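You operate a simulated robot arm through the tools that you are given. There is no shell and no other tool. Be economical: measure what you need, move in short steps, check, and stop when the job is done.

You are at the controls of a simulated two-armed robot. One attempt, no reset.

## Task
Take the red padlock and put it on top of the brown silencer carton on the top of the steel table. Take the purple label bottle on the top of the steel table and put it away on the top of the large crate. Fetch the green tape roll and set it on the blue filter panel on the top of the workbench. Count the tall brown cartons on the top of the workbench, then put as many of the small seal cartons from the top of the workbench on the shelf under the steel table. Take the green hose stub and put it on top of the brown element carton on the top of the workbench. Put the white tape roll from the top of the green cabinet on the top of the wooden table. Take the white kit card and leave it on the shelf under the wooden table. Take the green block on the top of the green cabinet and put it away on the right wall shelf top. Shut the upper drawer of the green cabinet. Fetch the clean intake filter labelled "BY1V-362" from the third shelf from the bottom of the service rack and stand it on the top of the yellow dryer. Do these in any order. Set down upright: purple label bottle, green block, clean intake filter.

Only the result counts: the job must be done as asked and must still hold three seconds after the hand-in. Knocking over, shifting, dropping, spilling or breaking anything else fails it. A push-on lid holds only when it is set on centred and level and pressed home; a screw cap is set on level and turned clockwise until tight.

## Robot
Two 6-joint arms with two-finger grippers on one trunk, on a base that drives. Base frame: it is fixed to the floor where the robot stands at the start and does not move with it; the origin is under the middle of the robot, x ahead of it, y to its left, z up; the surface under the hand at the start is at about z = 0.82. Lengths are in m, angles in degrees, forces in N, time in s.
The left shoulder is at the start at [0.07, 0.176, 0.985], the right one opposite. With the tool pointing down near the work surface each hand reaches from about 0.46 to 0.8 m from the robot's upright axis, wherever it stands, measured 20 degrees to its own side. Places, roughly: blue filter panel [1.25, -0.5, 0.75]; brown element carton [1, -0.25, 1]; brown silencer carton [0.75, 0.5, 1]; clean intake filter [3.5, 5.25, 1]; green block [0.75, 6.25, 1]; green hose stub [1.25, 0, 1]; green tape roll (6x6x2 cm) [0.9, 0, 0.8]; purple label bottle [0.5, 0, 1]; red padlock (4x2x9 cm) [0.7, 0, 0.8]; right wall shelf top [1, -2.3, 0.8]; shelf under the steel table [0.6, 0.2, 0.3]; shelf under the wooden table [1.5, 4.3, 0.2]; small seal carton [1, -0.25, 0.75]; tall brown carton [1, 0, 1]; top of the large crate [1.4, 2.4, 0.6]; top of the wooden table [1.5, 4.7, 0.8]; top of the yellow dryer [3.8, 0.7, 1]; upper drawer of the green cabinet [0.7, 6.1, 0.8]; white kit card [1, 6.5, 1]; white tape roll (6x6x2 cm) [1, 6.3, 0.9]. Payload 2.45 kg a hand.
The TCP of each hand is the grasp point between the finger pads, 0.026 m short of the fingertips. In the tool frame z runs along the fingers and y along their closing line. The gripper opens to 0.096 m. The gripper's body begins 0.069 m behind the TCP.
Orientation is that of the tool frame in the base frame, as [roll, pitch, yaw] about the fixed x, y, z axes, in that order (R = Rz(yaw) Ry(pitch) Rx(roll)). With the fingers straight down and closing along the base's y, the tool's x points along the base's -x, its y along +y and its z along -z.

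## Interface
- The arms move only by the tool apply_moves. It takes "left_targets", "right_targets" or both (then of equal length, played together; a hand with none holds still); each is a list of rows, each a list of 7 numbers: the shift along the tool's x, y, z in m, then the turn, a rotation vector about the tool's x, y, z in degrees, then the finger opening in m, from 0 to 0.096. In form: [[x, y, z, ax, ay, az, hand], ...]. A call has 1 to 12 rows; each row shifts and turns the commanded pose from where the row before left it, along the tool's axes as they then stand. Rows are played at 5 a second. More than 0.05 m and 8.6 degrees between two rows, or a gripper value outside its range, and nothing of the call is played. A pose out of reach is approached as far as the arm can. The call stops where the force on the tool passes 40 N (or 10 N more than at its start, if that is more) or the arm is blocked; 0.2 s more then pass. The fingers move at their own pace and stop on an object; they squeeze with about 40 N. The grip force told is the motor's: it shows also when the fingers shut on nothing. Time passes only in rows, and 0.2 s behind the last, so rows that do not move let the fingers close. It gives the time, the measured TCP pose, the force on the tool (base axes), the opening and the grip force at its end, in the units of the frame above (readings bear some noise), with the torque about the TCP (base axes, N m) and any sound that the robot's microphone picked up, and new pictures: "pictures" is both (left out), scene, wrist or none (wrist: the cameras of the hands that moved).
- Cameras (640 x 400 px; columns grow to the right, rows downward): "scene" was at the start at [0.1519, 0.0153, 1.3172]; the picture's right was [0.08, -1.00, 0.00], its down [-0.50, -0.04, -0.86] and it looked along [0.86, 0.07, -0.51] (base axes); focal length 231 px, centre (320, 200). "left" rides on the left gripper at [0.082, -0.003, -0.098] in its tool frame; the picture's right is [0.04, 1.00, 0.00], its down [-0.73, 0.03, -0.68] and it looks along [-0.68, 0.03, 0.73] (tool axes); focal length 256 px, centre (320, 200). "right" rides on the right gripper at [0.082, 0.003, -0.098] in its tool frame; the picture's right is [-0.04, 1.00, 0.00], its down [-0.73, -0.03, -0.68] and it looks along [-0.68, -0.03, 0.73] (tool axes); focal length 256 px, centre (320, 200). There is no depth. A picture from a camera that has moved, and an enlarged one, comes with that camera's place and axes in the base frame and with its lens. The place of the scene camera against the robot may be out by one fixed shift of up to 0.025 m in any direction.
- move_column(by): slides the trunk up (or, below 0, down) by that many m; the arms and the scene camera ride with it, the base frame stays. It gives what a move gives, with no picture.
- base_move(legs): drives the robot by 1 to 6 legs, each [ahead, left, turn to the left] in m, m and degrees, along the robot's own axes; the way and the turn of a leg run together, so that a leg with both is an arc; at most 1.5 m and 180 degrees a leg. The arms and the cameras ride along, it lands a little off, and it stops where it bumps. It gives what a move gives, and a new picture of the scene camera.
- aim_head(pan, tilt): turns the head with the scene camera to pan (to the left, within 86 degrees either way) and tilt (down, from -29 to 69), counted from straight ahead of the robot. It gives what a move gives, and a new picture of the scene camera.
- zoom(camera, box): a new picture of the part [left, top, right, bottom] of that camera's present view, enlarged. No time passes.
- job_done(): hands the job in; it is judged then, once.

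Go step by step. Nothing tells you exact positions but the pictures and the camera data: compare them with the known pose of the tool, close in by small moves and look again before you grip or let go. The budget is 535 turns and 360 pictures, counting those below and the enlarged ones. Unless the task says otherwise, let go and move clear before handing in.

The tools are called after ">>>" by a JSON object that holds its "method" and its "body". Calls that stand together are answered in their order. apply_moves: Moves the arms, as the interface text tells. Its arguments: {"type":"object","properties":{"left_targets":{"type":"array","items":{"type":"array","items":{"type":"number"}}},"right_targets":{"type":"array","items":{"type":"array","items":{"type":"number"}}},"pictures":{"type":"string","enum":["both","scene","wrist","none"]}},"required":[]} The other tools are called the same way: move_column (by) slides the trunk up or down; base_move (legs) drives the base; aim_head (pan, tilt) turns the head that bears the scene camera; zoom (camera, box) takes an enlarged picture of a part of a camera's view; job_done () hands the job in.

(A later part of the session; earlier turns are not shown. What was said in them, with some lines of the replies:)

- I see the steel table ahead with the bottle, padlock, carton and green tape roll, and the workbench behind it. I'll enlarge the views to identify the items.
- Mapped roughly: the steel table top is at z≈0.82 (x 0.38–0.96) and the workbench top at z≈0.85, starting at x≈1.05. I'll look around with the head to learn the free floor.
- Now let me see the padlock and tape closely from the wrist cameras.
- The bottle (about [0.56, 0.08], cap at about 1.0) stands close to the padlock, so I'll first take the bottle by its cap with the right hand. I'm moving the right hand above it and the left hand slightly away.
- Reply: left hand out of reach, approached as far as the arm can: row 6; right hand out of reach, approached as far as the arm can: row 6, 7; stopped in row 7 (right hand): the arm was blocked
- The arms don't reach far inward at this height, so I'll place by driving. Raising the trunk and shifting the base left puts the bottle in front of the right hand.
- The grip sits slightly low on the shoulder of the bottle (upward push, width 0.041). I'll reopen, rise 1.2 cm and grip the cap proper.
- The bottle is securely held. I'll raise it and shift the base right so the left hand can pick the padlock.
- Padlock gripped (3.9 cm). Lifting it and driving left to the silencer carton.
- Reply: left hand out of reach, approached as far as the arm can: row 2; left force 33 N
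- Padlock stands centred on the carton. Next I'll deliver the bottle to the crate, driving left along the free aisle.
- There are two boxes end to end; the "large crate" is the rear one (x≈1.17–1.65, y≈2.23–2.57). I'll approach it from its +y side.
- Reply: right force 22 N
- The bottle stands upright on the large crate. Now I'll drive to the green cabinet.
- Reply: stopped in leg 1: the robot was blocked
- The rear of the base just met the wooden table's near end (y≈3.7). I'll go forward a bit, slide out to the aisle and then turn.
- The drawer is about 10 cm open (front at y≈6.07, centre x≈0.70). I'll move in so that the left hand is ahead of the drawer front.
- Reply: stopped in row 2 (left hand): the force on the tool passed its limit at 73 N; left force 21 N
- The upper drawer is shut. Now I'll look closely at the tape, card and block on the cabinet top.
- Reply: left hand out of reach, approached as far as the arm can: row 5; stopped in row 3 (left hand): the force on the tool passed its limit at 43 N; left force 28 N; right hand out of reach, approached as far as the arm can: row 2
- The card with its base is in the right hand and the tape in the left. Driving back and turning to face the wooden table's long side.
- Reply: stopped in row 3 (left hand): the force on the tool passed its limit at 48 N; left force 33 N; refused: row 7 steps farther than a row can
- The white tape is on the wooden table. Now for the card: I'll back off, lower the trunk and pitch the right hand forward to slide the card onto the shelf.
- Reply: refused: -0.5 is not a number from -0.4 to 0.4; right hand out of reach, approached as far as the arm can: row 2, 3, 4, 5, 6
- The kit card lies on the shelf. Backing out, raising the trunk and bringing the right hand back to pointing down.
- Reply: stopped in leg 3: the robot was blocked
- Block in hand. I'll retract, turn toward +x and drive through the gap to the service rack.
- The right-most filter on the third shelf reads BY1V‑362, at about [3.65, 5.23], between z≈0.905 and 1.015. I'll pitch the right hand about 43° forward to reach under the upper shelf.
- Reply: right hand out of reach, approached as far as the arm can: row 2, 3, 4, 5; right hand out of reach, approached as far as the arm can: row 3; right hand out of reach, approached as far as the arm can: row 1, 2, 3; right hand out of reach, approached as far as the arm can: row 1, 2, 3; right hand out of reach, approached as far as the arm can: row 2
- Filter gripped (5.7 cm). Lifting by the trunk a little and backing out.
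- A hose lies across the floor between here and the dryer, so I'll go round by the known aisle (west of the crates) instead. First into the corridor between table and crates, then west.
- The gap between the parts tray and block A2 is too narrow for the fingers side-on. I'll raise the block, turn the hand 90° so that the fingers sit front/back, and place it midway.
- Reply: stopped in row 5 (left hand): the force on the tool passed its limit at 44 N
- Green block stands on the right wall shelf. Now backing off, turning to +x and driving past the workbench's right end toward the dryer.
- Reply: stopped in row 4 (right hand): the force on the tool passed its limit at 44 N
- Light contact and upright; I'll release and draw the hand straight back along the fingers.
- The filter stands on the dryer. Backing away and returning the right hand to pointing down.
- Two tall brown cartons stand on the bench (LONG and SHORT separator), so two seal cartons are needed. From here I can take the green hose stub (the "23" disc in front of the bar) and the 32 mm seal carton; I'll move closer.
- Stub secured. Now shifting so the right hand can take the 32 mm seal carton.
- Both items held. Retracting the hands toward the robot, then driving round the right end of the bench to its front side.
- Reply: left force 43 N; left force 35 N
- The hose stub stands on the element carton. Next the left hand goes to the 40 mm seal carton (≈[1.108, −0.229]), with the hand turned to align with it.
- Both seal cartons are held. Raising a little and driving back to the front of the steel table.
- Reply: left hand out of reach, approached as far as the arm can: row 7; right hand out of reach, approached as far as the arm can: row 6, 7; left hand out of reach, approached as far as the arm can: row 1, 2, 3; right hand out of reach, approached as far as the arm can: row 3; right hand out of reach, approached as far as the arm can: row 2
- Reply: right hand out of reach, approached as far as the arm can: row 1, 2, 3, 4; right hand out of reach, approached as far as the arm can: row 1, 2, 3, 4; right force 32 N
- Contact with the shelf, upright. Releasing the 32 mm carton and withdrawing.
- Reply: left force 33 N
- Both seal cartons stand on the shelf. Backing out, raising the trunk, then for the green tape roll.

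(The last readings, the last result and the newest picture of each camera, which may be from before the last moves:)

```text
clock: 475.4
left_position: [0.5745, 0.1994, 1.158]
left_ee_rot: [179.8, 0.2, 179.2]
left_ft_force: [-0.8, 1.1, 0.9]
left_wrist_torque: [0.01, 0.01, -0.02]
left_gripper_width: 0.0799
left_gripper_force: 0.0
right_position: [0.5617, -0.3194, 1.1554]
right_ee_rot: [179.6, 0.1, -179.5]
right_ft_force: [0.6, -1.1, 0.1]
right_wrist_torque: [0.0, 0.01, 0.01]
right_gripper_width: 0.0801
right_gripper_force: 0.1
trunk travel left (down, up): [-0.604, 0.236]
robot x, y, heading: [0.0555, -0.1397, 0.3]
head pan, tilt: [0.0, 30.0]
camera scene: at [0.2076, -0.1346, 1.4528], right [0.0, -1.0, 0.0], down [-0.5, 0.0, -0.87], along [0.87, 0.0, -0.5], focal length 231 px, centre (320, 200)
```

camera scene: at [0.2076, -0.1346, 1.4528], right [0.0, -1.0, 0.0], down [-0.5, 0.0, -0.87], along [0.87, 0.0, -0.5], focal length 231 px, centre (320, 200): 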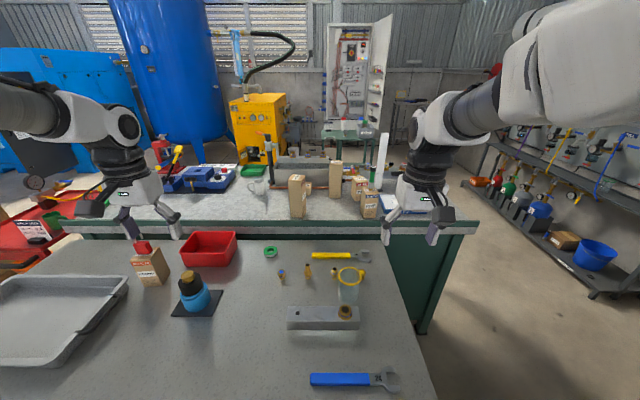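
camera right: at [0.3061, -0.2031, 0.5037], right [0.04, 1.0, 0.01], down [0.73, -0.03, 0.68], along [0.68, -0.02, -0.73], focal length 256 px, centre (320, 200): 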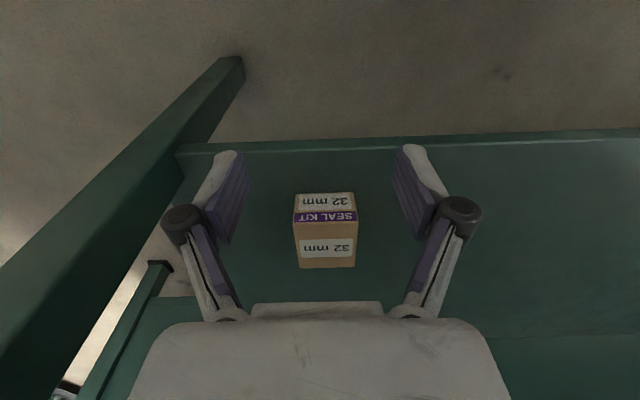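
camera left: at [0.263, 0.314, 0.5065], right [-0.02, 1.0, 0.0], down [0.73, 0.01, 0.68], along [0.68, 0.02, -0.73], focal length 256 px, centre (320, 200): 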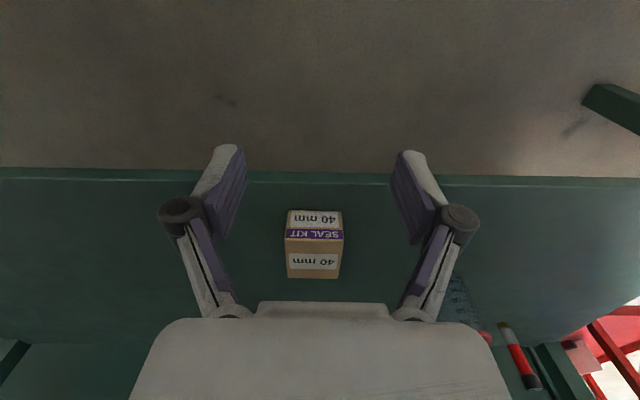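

>>> {"method": "zoom", "body": {"camera": "scene", "box": [240, 120, 440, 260]}}

```text
2.86 times, centred on (340, 190) of scene
camera zoom: at [0.2076, -0.1346, 1.4528], right [0.0, -1.0, 0.0], down [-0.5, 0.0, -0.87], along [0.87, 0.0, -0.5], focal length 660 px, centre (263, 229)
```

zoom: 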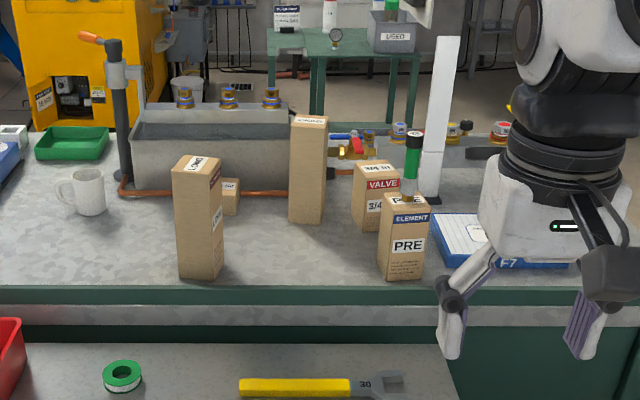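

>>> {"method": "base_move", "body": {"legs": [[0.03, -0.03, 0]]}}

>>> {"method": "apply_moves", "body": {"left_targets": [[-0.035, -0.02, 0.02, 0, -8.5, 0, 0.09], [-0.035, -0.02, 0.02, 0, -8.5, 0, 0.09], [-0.0262, -0.02, 0.0341, 0, 0, 0, 0.09], [-0.0262, -0.02, 0.0341, 0, 0, 0, 0.09], [-0.0262, -0.02, 0.0341, 0, 0, 0, 0.09], [-0.0262, -0.02, 0.0341, 0, 0, 0, 0.09], [-0.0262, 0, 0.0341, 0, 0, 0, 0.09]], "pictures": "wrist"}}

```text
clock: 476.2
left_position: [0.6018, 0.1732, 1.1578]
left_ee_rot: [180.0, 0.3, 179.3]
left_ft_force: [-0.6, 0.2, 1.0]
left_wrist_torque: [-0.05, -0.01, -0.02]
left_gripper_width: 0.0798
left_gripper_force: 0.0
right_position: [0.589, -0.3467, 1.1559]
right_ee_rot: [179.6, 0.1, -179.4]
right_ft_force: [0.5, -0.1, -0.3]
right_wrist_torque: [0.0, -0.03, -0.03]
right_gripper_width: 0.0798
right_gripper_force: 0.1
trunk travel left (down, up): [-0.604, 0.236]
robot x, y, heading: [0.0849, -0.1746, 0.4]
head pan, tilt: [0.0, 30.0]
camera scene: at [0.2344, -0.1609, 1.4531], right [0.0, -1.0, 0.0], down [-0.5, 0.0, -0.87], along [0.87, 0.0, -0.5], focal length 231 px, centre (320, 200)
```

scene: 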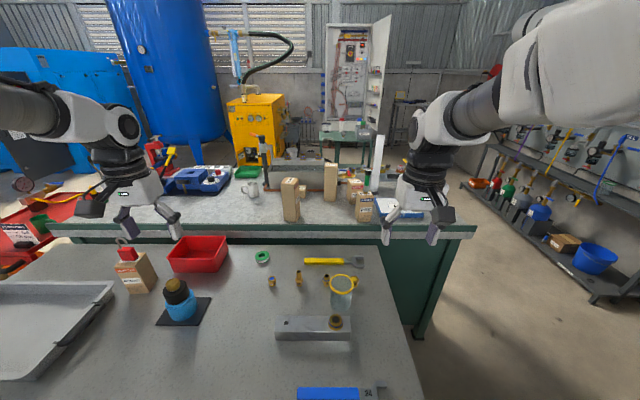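

```text
clock: 477.8
left_position: [0.851, 0.0482, 0.9951]
left_ee_rot: [-179.9, 17.1, 179.3]
left_ft_force: [0.5, 0.6, -0.3]
left_wrist_torque: [-0.01, 0.03, -0.04]
left_gripper_width: 0.0901
left_gripper_force: 0.1
right_position: [0.5929, -0.3488, 1.1537]
right_ee_rot: [179.5, -0.1, -179.6]
right_ft_force: [0.1, -0.1, 0.5]
right_wrist_torque: [-0.02, 0.04, 0.02]
right_gripper_width: 0.08
right_gripper_force: 0.0
trunk travel left (down, up): [-0.604, 0.236]
robot x, y, heading: [0.0866, -0.1727, 0.5]
head pan, tilt: [0.0, 30.0]
camera left: at [0.7441, 0.0459, 1.066], right [-0.03, 1.0, -0.01], down [0.5, 0.02, 0.86], along [0.86, 0.02, -0.5], focal length 256 px, centre (320, 200)
```

left: 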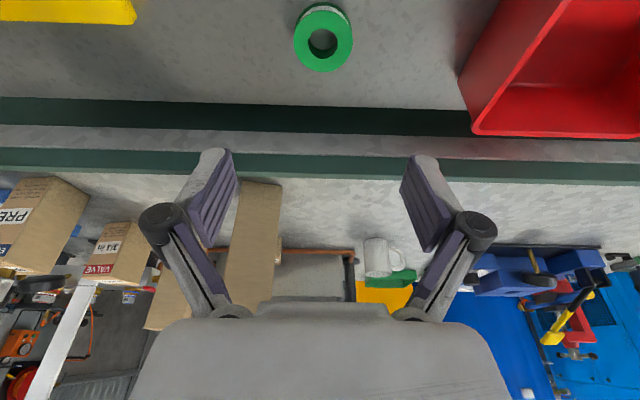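

>>> {"method": "apply_moves", "body": {"left_targets": [[0.0096, 0.002, 0.042, 0, 0, 0, 0.08], [0.0126, 0, 0.0411, 0, 0, 0, 0.08], [0.009, 0, 0.029, 0, 0, 0, 0.08]], "pictures": "wrist"}}

```text
clock: 478.6
left_position: [0.8536, 0.0507, 0.8824]
left_ee_rot: [179.9, 17.3, 179.3]
left_ft_force: [0.5, 0.6, -0.5]
left_wrist_torque: [0.01, -0.02, -0.01]
left_gripper_width: 0.08
left_gripper_force: 0.1
right_position: [0.591, -0.349, 1.1564]
right_ee_rot: [179.6, 0.1, -179.4]
right_ft_force: [-0.2, 0.9, -0.2]
right_wrist_torque: [0.03, 0.01, 0.01]
right_gripper_width: 0.0802
right_gripper_force: 0.0
trunk travel left (down, up): [-0.604, 0.236]
robot x, y, heading: [0.0872, -0.1728, -0.2]
head pan, tilt: [0.0, 30.0]
camera left: at [0.7469, 0.0474, 0.9513], right [-0.03, 1.0, -0.01], down [0.5, 0.02, 0.87], along [0.87, 0.02, -0.5], focal length 256 px, centre (320, 200)
```

left: 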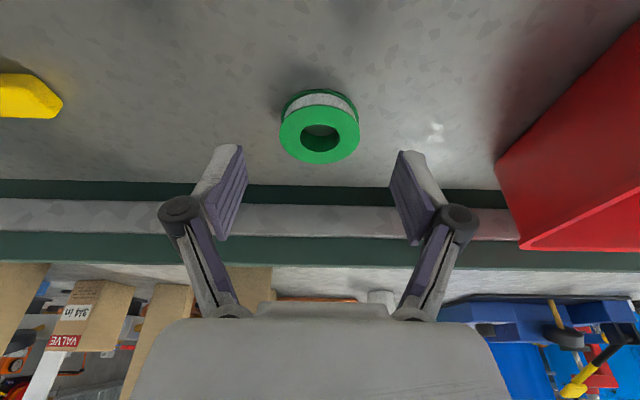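

>>> {"method": "apply_moves", "body": {"left_targets": [[0.001, 0, 0.017, 0, 0, 0, 0.08], [0, 0, 0, 0, 0, 0, 0.03], [0, 0, 0, 0, 0, 0, 0.0], [0, 0, 0, 0, 0, 0, 0.0]], "pictures": "wrist"}}

```text
clock: 479.6
left_position: [0.8572, 0.0496, 0.8642]
left_ee_rot: [179.9, 17.1, 179.2]
left_ft_force: [0.6, -1.6, -0.5]
left_wrist_torque: [-0.02, 0.01, 0.01]
left_gripper_width: 0.0001
left_gripper_force: 28.9
right_position: [0.5914, -0.3492, 1.1544]
right_ee_rot: [179.6, 0.0, -179.4]
right_ft_force: [-0.5, 0.8, 0.3]
right_wrist_torque: [0.01, -0.01, 0.01]
right_gripper_width: 0.0801
right_gripper_force: 0.1
trunk travel left (down, up): [-0.604, 0.236]
robot x, y, heading: [0.0869, -0.175, 0.2]
head pan, tilt: [0.0, 30.0]
camera left: at [0.7509, 0.0477, 0.9344], right [-0.03, 1.0, -0.01], down [0.5, 0.02, 0.86], along [0.86, 0.02, -0.5], focal length 256 px, centre (320, 200)
```

left: 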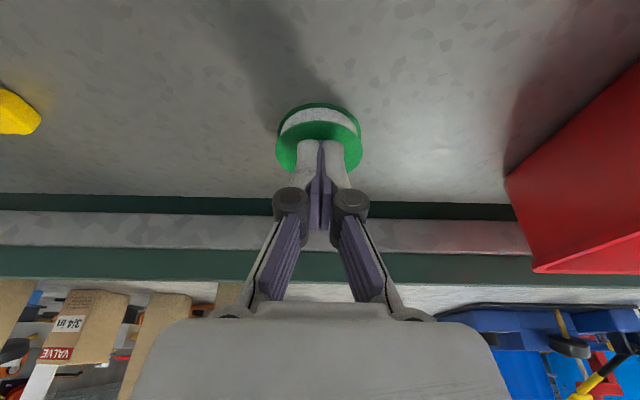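

>>> {"method": "apply_moves", "body": {"left_targets": [[0, 0, -0.005, 0, 0, 0, 0.08], [0, 0, 0, 0, 0, 0, 0.08], [-0.003, 0, 0.012, 0, 0, 0, 0.08], [0.003, 0, 0.01, 0, 0, 0, 0.08]], "pictures": "wrist"}}

```text
clock: 480.6
left_position: [0.8626, 0.0503, 0.8497]
left_ee_rot: [179.9, 17.0, 179.3]
left_ft_force: [-0.5, 0.2, -0.2]
left_wrist_torque: [-0.03, 0.0, 0.01]
left_gripper_width: 0.0798
left_gripper_force: 0.0
right_position: [0.5915, -0.3489, 1.1549]
right_ee_rot: [179.5, 0.0, -179.5]
right_ft_force: [-0.7, -0.4, -0.4]
right_wrist_torque: [-0.04, -0.01, 0.03]
right_gripper_width: 0.0798
right_gripper_force: 0.1
trunk travel left (down, up): [-0.604, 0.236]
robot x, y, heading: [0.0874, -0.1704, 0.1]
head pan, tilt: [0.0, 30.0]
camera left: at [0.756, 0.0481, 0.9189], right [-0.03, 1.0, -0.01], down [0.5, 0.02, 0.86], along [0.86, 0.02, -0.5], focal length 256 px, centre (320, 200)
```

left: 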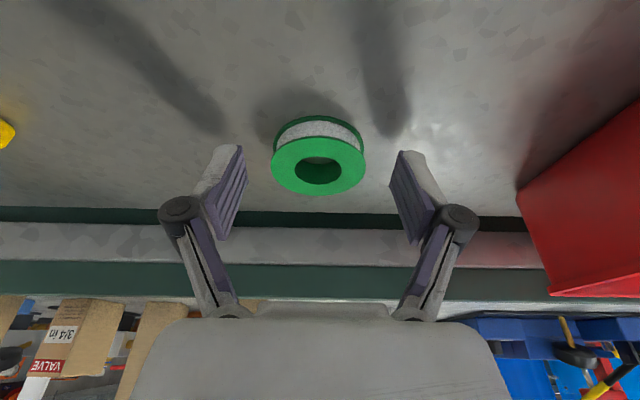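

>>> {"method": "apply_moves", "body": {"left_targets": [[0, 0, 0, 0, 0, 0, 0.04], [0, 0, 0, 0, 0, 0, 0.0], [0, 0, 0, 0, 0, 0, 0.0], [0, 0, 0, 0, 0, 0, 0.0]], "pictures": "wrist"}}

```text
clock: 481.6
left_position: [0.8627, 0.0498, 0.849]
left_ee_rot: [180.0, 17.2, 179.2]
left_ft_force: [0.2, 0.6, 1.2]
left_wrist_torque: [0.0, 0.05, 0.0]
left_gripper_width: 0.0501
left_gripper_force: 40.6
right_position: [0.5896, -0.3488, 1.1555]
right_ee_rot: [179.6, 0.0, -179.5]
right_ft_force: [0.3, -0.7, 0.6]
right_wrist_torque: [0.04, 0.02, -0.01]
right_gripper_width: 0.0801
right_gripper_force: 0.0
trunk travel left (down, up): [-0.604, 0.236]
robot x, y, heading: [0.0831, -0.1717, 0.4]
head pan, tilt: [0.0, 30.0]
camera left: at [0.7558, 0.0481, 0.9193], right [-0.03, 1.0, -0.01], down [0.5, 0.02, 0.87], along [0.87, 0.02, -0.5], focal length 256 px, centre (320, 200)
```

left: 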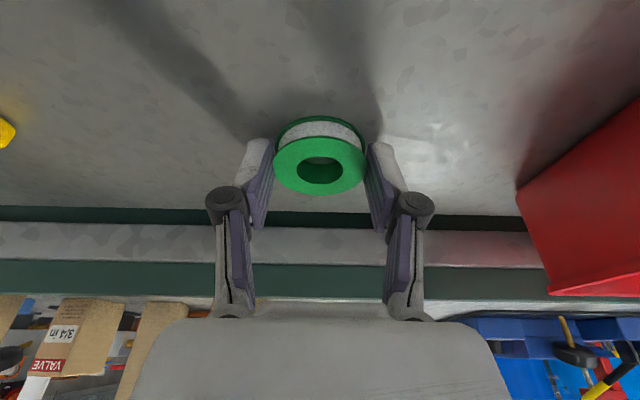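

>>> {"method": "apply_moves", "body": {"left_targets": [[-0.006, 0, -0.019, 0, 0, 0, 0.0], [-0.0126, 0, -0.0411, 0, 0, 0, 0.0], [-0.0126, 0, -0.0411, 0, 0, 0, 0.0], [-0.0126, 0, -0.0411, 0, 0, 0, 0.0], [-0.0126, 0, -0.0411, 0, 0, 0, 0.0], [0, 0.0, -0.045, 0, 0, 0, 0.0], [0.02, 0.01, -0.04, 0, 8.5, 0, 0.0], [0.03, 0.01, -0.03, 0, 8.5, 0, 0.0]], "pictures": "wrist"}}

```text
clock: 483.4
left_position: [0.7825, 0.0719, 1.1414]
left_ee_rot: [179.9, 0.0, 179.1]
left_ft_force: [-0.3, -0.7, 0.4]
left_wrist_torque: [-0.03, -0.01, 0.0]
left_gripper_width: 0.0504
left_gripper_force: 40.0
right_position: [0.5916, -0.349, 1.1553]
right_ee_rot: [179.7, -0.1, -179.5]
right_ft_force: [0.3, -0.3, -0.7]
right_wrist_torque: [0.02, -0.02, 0.0]
right_gripper_width: 0.0799
right_gripper_force: 0.0
trunk travel left (down, up): [-0.604, 0.236]
robot x, y, heading: [0.0851, -0.1701, 0.2]
head pan, tilt: [0.0, 30.0]
camera left: at [0.7011, 0.0687, 1.2398], right [-0.03, 1.0, 0.0], down [0.73, 0.02, 0.68], along [0.68, 0.02, -0.73], focal length 256 px, centre (320, 200)
```

left: 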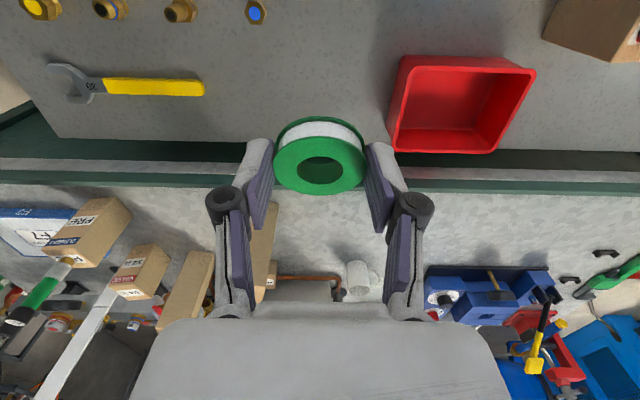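

Green tape secured. Driving round to the right side so the left hand arrives above the blue filter panel.

>>> {"method": "base_move", "body": {"legs": [[-0.15, 0, 0], [0, -0.6, 0], [0.5, 0, 0]]}}

>>> {"method": "zoom", "body": {"camera": "left", "box": [0, 0, 640, 400]}}

```text
clock: 490.3
left_position: [1.1393, -0.5251, 1.1421]
left_ee_rot: [179.9, 0.2, 179.1]
left_ft_force: [-0.3, 0.9, -0.4]
left_wrist_torque: [0.02, 0.02, 0.0]
left_gripper_width: 0.0506
left_gripper_force: 39.9
right_position: [0.9457, -0.9447, 1.1563]
right_ee_rot: [179.7, 0.0, -179.8]
right_ft_force: [0.2, 0.4, 0.2]
right_wrist_torque: [0.0, 0.0, 0.02]
right_gripper_width: 0.0799
right_gripper_force: 0.2
trunk travel left (down, up): [-0.604, 0.236]
robot x, y, heading: [0.439, -0.7643, 0.2]
head pan, tilt: [0.0, 30.0]
camera scene: at [0.5919, -0.7567, 1.4527], right [0.0, -1.0, 0.0], down [-0.5, 0.0, -0.87], along [0.87, 0.0, -0.5], focal length 231 px, centre (320, 200)
```

scene: 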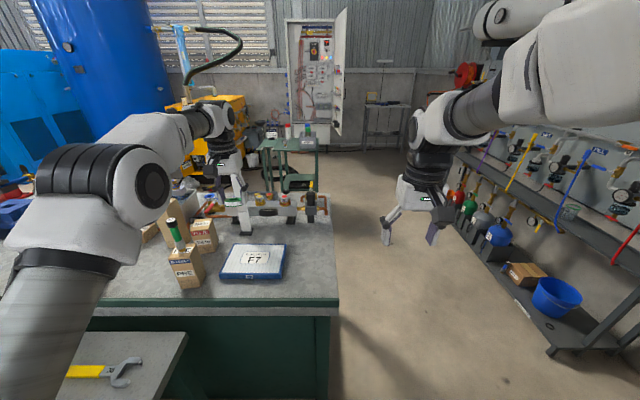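

```text
1.00 times, centred on (320, 200) of left (not enlarged: the box is as wide or as high as the picture)
camera zoom: at [1.0575, -0.527, 1.2394], right [-0.02, 1.0, 0.0], down [0.73, 0.02, 0.68], along [0.68, 0.02, -0.73], focal length 256 px, centre (320, 200)
```

zoom: 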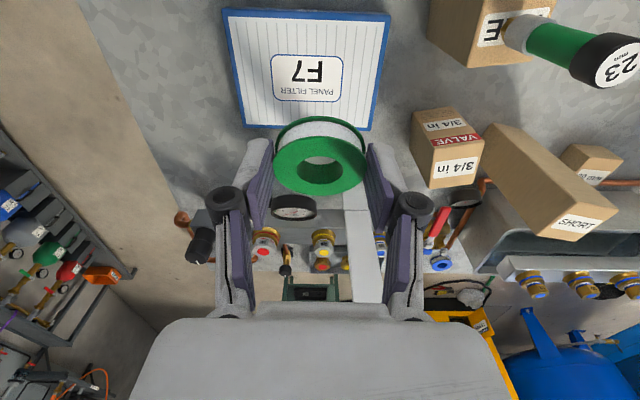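

>>> {"method": "apply_moves", "body": {"left_targets": [[0, 0, 0, 0, -8.5, 0, 0.0], [0, 0, 0, 0, -8.5, 0, 0.0], [-0.0249, -0.01, 0.0076, 0, 0, 0, 0.0], [0.0126, 0, 0.0411, 0, 0, 0, 0.0], [0.0126, 0, 0.0411, 0, 0, 0, 0.0], [0.0126, 0, 0.0411, 0, 0, 0, 0.0], [0.0126, 0, 0.0411, 0, 0, 0, 0.0]], "pictures": "wrist"}}

```text
clock: 491.9
left_position: [1.1656, -0.5367, 0.9682]
left_ee_rot: [179.8, 17.1, 178.9]
left_ft_force: [0.0, 0.2, -0.4]
left_wrist_torque: [0.01, 0.0, 0.0]
left_gripper_width: 0.0503
left_gripper_force: 39.5
right_position: [0.9458, -0.9433, 1.1551]
right_ee_rot: [179.6, -0.1, -179.8]
right_ft_force: [0.0, -0.5, -1.1]
right_wrist_torque: [0.02, 0.0, 0.02]
right_gripper_width: 0.0799
right_gripper_force: 0.0
trunk travel left (down, up): [-0.604, 0.236]
robot x, y, heading: [0.4435, -0.7654, 0.1]
head pan, tilt: [0.0, 30.0]
camera left: at [1.0585, -0.5379, 1.0385], right [-0.02, 1.0, -0.01], down [0.5, 0.02, 0.87], along [0.86, 0.01, -0.5], focal length 256 px, centre (320, 200)
```

left: 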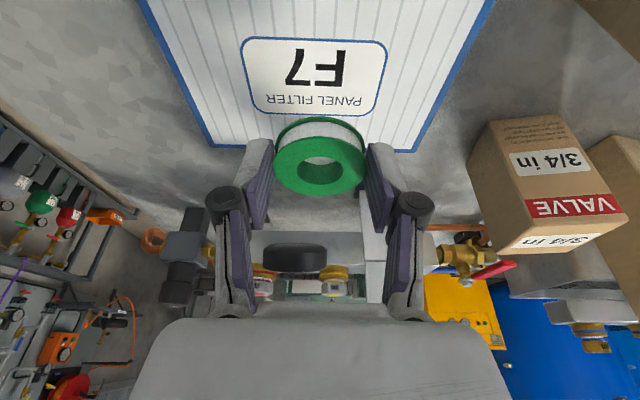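

>>> {"method": "apply_moves", "body": {"left_targets": [[0.0085, 0, 0.028, 0, 0, 0, 0.0], [0.0029, 0, 0.0096, 0, 0, 0, 0.0], [0.0015, 0, 0.0048, 0, 0, 0, 0.0], [0.0015, 0, 0.0048, 0, 0, 0, 0.0]], "pictures": "wrist"}}

```text
clock: 492.9
left_position: [1.1664, -0.5345, 0.9196]
left_ee_rot: [179.9, 17.1, 179.0]
left_ft_force: [0.2, 0.1, -0.4]
left_wrist_torque: [0.02, -0.01, 0.02]
left_gripper_width: 0.0506
left_gripper_force: 40.4
right_position: [0.9466, -0.944, 1.1547]
right_ee_rot: [179.6, 0.0, -179.8]
right_ft_force: [-0.3, -0.8, 0.0]
right_wrist_torque: [-0.03, 0.01, -0.01]
right_gripper_width: 0.08
right_gripper_force: 0.1
trunk travel left (down, up): [-0.604, 0.236]
robot x, y, heading: [0.4424, -0.7638, -0.2]
head pan, tilt: [0.0, 30.0]
camera left: at [1.0592, -0.5362, 0.9889], right [-0.02, 1.0, -0.01], down [0.5, 0.02, 0.86], along [0.86, 0.01, -0.5], focal length 256 px, centre (320, 200)
```

left: 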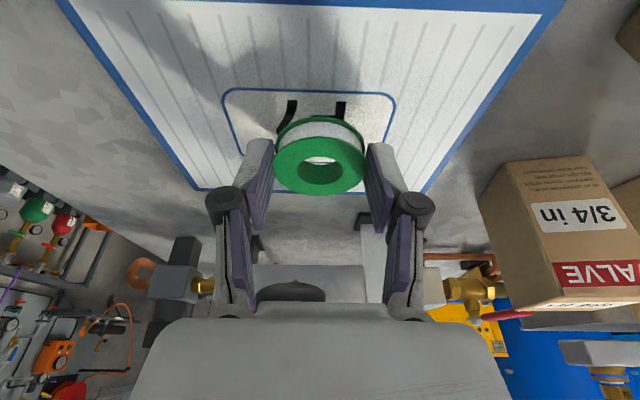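

>>> {"method": "apply_moves", "body": {"left_targets": [[0.0015, 0, 0.0048, 0, 0, 0, 0.0], [0.0015, 0, 0.0048, 0, 0, 0, 0.0], [0.0012, 0, 0.0038, 0, 0, 0, 0.0], [0.0012, 0, 0.0038, 0, 0, 0, 0.0]], "pictures": "wrist"}}

```text
clock: 493.9
left_position: [1.1643, -0.5337, 0.9028]
left_ee_rot: [180.0, 17.3, 179.0]
left_ft_force: [0.6, 1.3, 6.6]
left_wrist_torque: [0.04, 0.04, -0.02]
left_gripper_width: 0.0506
left_gripper_force: 39.5
right_position: [0.9454, -0.9443, 1.1554]
right_ee_rot: [179.6, 0.1, -179.8]
right_ft_force: [-0.4, -0.2, -0.6]
right_wrist_torque: [0.03, 0.02, -0.04]
right_gripper_width: 0.0799
right_gripper_force: 0.1
trunk travel left (down, up): [-0.604, 0.236]
robot x, y, heading: [0.4413, -0.7648, -0.1]
head pan, tilt: [0.0, 30.0]
camera left: at [1.0577, -0.5361, 0.9731], right [-0.02, 1.0, -0.01], down [0.5, 0.02, 0.87], along [0.87, 0.01, -0.5], focal length 256 px, centre (320, 200)
```

left: 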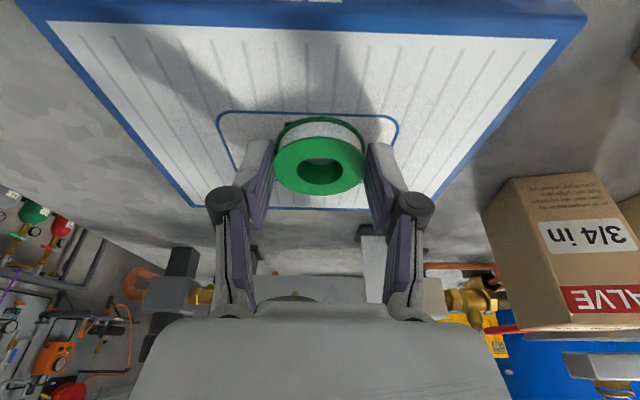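

>>> {"method": "apply_moves", "body": {"left_targets": [[0, 0, 0, 0, 0, 0, 0.07], [0, 0, 0, 0, 0, 0, 0.08], [0, 0, 0, 0, 0, 0, 0.08], [-0.006, 0, -0.019, 0, 0, 0, 0.08], [-0.0126, 0, -0.0411, 0, 0, 0, 0.08], [-0.0126, 0, -0.0411, 0, 0, 0, 0.08], [-0.0126, 0, -0.0411, 0, 0, 0, 0.08], [-0.0126, 0, -0.0411, 0, 0, 0, 0.08]], "pictures": "both"}}

>>> {"method": "zoom", "body": {"camera": "scene", "box": [150, 190, 310, 300]}}

```text
clock: 495.7
left_position: [1.1649, -0.535, 1.0961]
left_ee_rot: [180.0, 17.0, 179.0]
left_ft_force: [-0.3, -0.1, -0.4]
left_wrist_torque: [0.0, -0.02, 0.0]
left_gripper_width: 0.0802
left_gripper_force: 0.1
right_position: [0.9433, -0.9443, 1.1563]
right_ee_rot: [179.6, 0.1, -179.7]
right_ft_force: [-0.6, 0.8, 0.6]
right_wrist_torque: [0.01, -0.03, 0.01]
right_gripper_width: 0.0801
right_gripper_force: 0.1
trunk travel left (down, up): [-0.604, 0.236]
robot x, y, heading: [0.4379, -0.7648, 0.1]
head pan, tilt: [0.0, 30.0]
camera scene: at [0.5909, -0.757, 1.4528], right [0.0, -1.0, 0.0], down [-0.5, 0.0, -0.87], along [0.87, 0.0, -0.5], focal length 231 px, centre (320, 200)
camera left: at [1.0581, -0.5376, 1.1651], right [-0.02, 1.0, -0.01], down [0.5, 0.02, 0.87], along [0.87, 0.01, -0.5], focal length 256 px, centre (320, 200)
```

scene: 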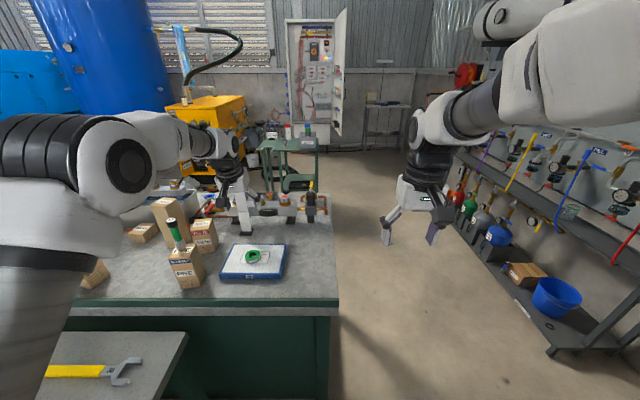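
left: 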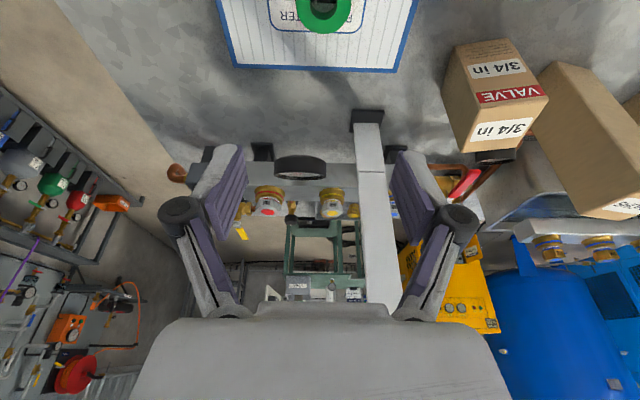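

```text
3.64 times, centred on (230, 245) of scene
camera zoom: at [0.5909, -0.757, 1.4528], right [0.0, -1.0, 0.0], down [-0.5, 0.0, -0.87], along [0.87, 0.0, -0.5], focal length 840 px, centre (647, 36)
```

zoom: 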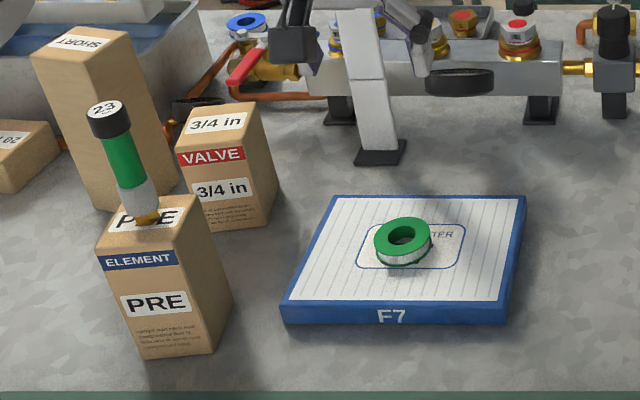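

All tasks look complete: the tape is on the panel and the stub on the element carton. I'll back the robot clear and then hand in.

>>> {"method": "base_move", "body": {"legs": [[-0.3, 0, 0]]}}

>>> {"method": "aim_head", "body": {"pan": 35, "tilt": 30}}

```text
clock: 497.8
left_position: [0.8666, -0.5373, 1.094]
left_ee_rot: [179.9, 17.0, 178.8]
left_ft_force: [0.1, -0.1, -0.6]
left_wrist_torque: [0.01, 0.01, 0.0]
left_gripper_width: 0.0799
left_gripper_force: 0.1
right_position: [0.6452, -0.9444, 1.1555]
right_ee_rot: [179.6, -0.1, -179.9]
right_ft_force: [-0.1, 0.2, -0.5]
right_wrist_torque: [0.01, 0.02, 0.02]
right_gripper_width: 0.08
right_gripper_force: 0.1
trunk travel left (down, up): [-0.604, 0.236]
robot x, y, heading: [0.1406, -0.7635, -0.2]
head pan, tilt: [0.0, 30.0]
camera scene: at [0.2924, -0.7561, 1.4526], right [0.0, -1.0, 0.0], down [-0.5, 0.0, -0.87], along [0.87, 0.0, -0.5], focal length 231 px, centre (320, 200)
```

scene: 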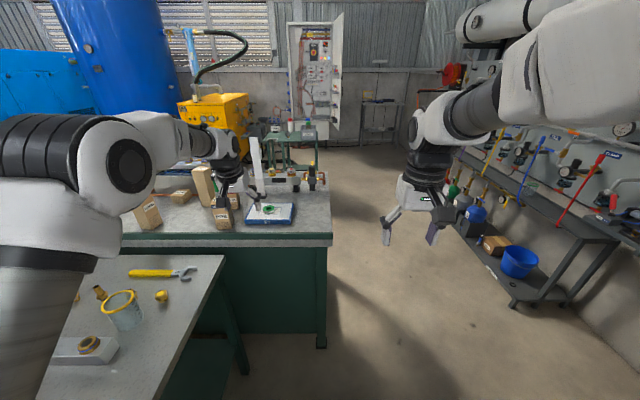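

```text
clock: 498.8
left_position: [0.868, -0.5369, 1.094]
left_ee_rot: [179.9, 17.1, 178.9]
left_ft_force: [0.4, -0.9, -0.2]
left_wrist_torque: [-0.02, -0.02, -0.02]
left_gripper_width: 0.0798
left_gripper_force: 0.0
right_position: [0.6442, -0.9441, 1.1567]
right_ee_rot: [179.6, 0.0, -180.0]
right_ft_force: [0.1, 0.5, 0.2]
right_wrist_torque: [-0.04, -0.02, 0.04]
right_gripper_width: 0.08
right_gripper_force: 0.0
trunk travel left (down, up): [-0.604, 0.236]
robot x, y, heading: [0.1404, -0.7629, -0.4]
head pan, tilt: [35.0, 30.0]
camera scene: at [0.2763, -0.7043, 1.4526], right [0.57, -0.82, 0.0], down [-0.41, -0.28, -0.87], along [0.71, 0.49, -0.5], focal length 231 px, centre (320, 200)
```

scene: 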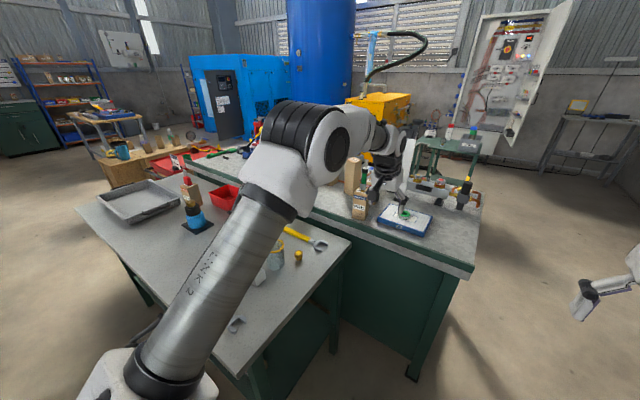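

>>> {"method": "zoom", "body": {"camera": "scene", "box": [0, 60, 220, 200]}}

```text
2.86 times, centred on (110, 130) of scene
camera zoom: at [0.2763, -0.7043, 1.4526], right [0.57, -0.82, 0.0], down [-0.41, -0.28, -0.87], along [0.71, 0.49, -0.5], focal length 660 px, centre (920, 400)
```

zoom: 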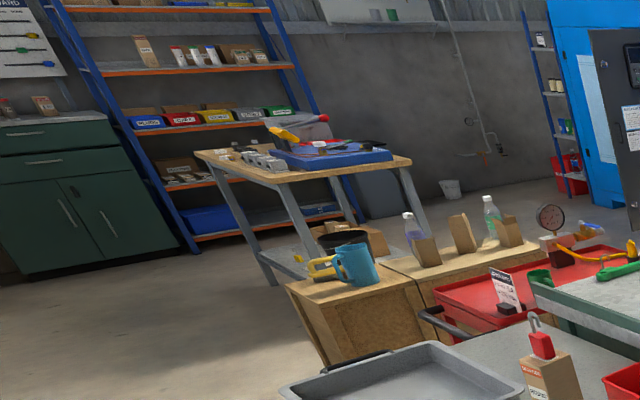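

>>> {"method": "zoom", "body": {"camera": "scene", "box": [0, 90, 70, 160]}}

```text
5.71 times, centred on (35, 125) of scene
camera zoom: at [0.2763, -0.7043, 1.4526], right [0.57, -0.82, 0.0], down [-0.41, -0.28, -0.87], along [0.71, 0.49, -0.5], focal length 1320 px, centre (1949, 629)
```

zoom: 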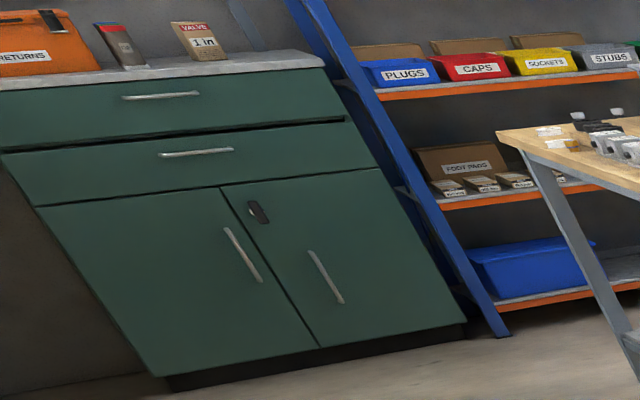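

Everything checks out in the views: the drawer is shut, the padlock, bottle, tape and stub are in place, and the arms are clear. Handing in.

>>> {"method": "job_done", "body": {}}

```text
The job is handed in.
```

I did all ten items and handed the job in; both hands were empty and clear, and no verdict has come back.

- **Seal cartons:** I counted two tall brown cartons (the LONG and SHORT separator cartons). I put the 32 mm and 40 mm seal cartons on the shelf under the steel table.
- **Kit card:** it lies flat on the shelf under the wooden table.
- **Bumps:** the robot nudged the wooden table twice while driving past. I saw nothing moved afterwards.
- **Drawers:** the upper drawer is pushed in to its stop. The lower drawer front looks very slightly proud of it; I did not pull on it.
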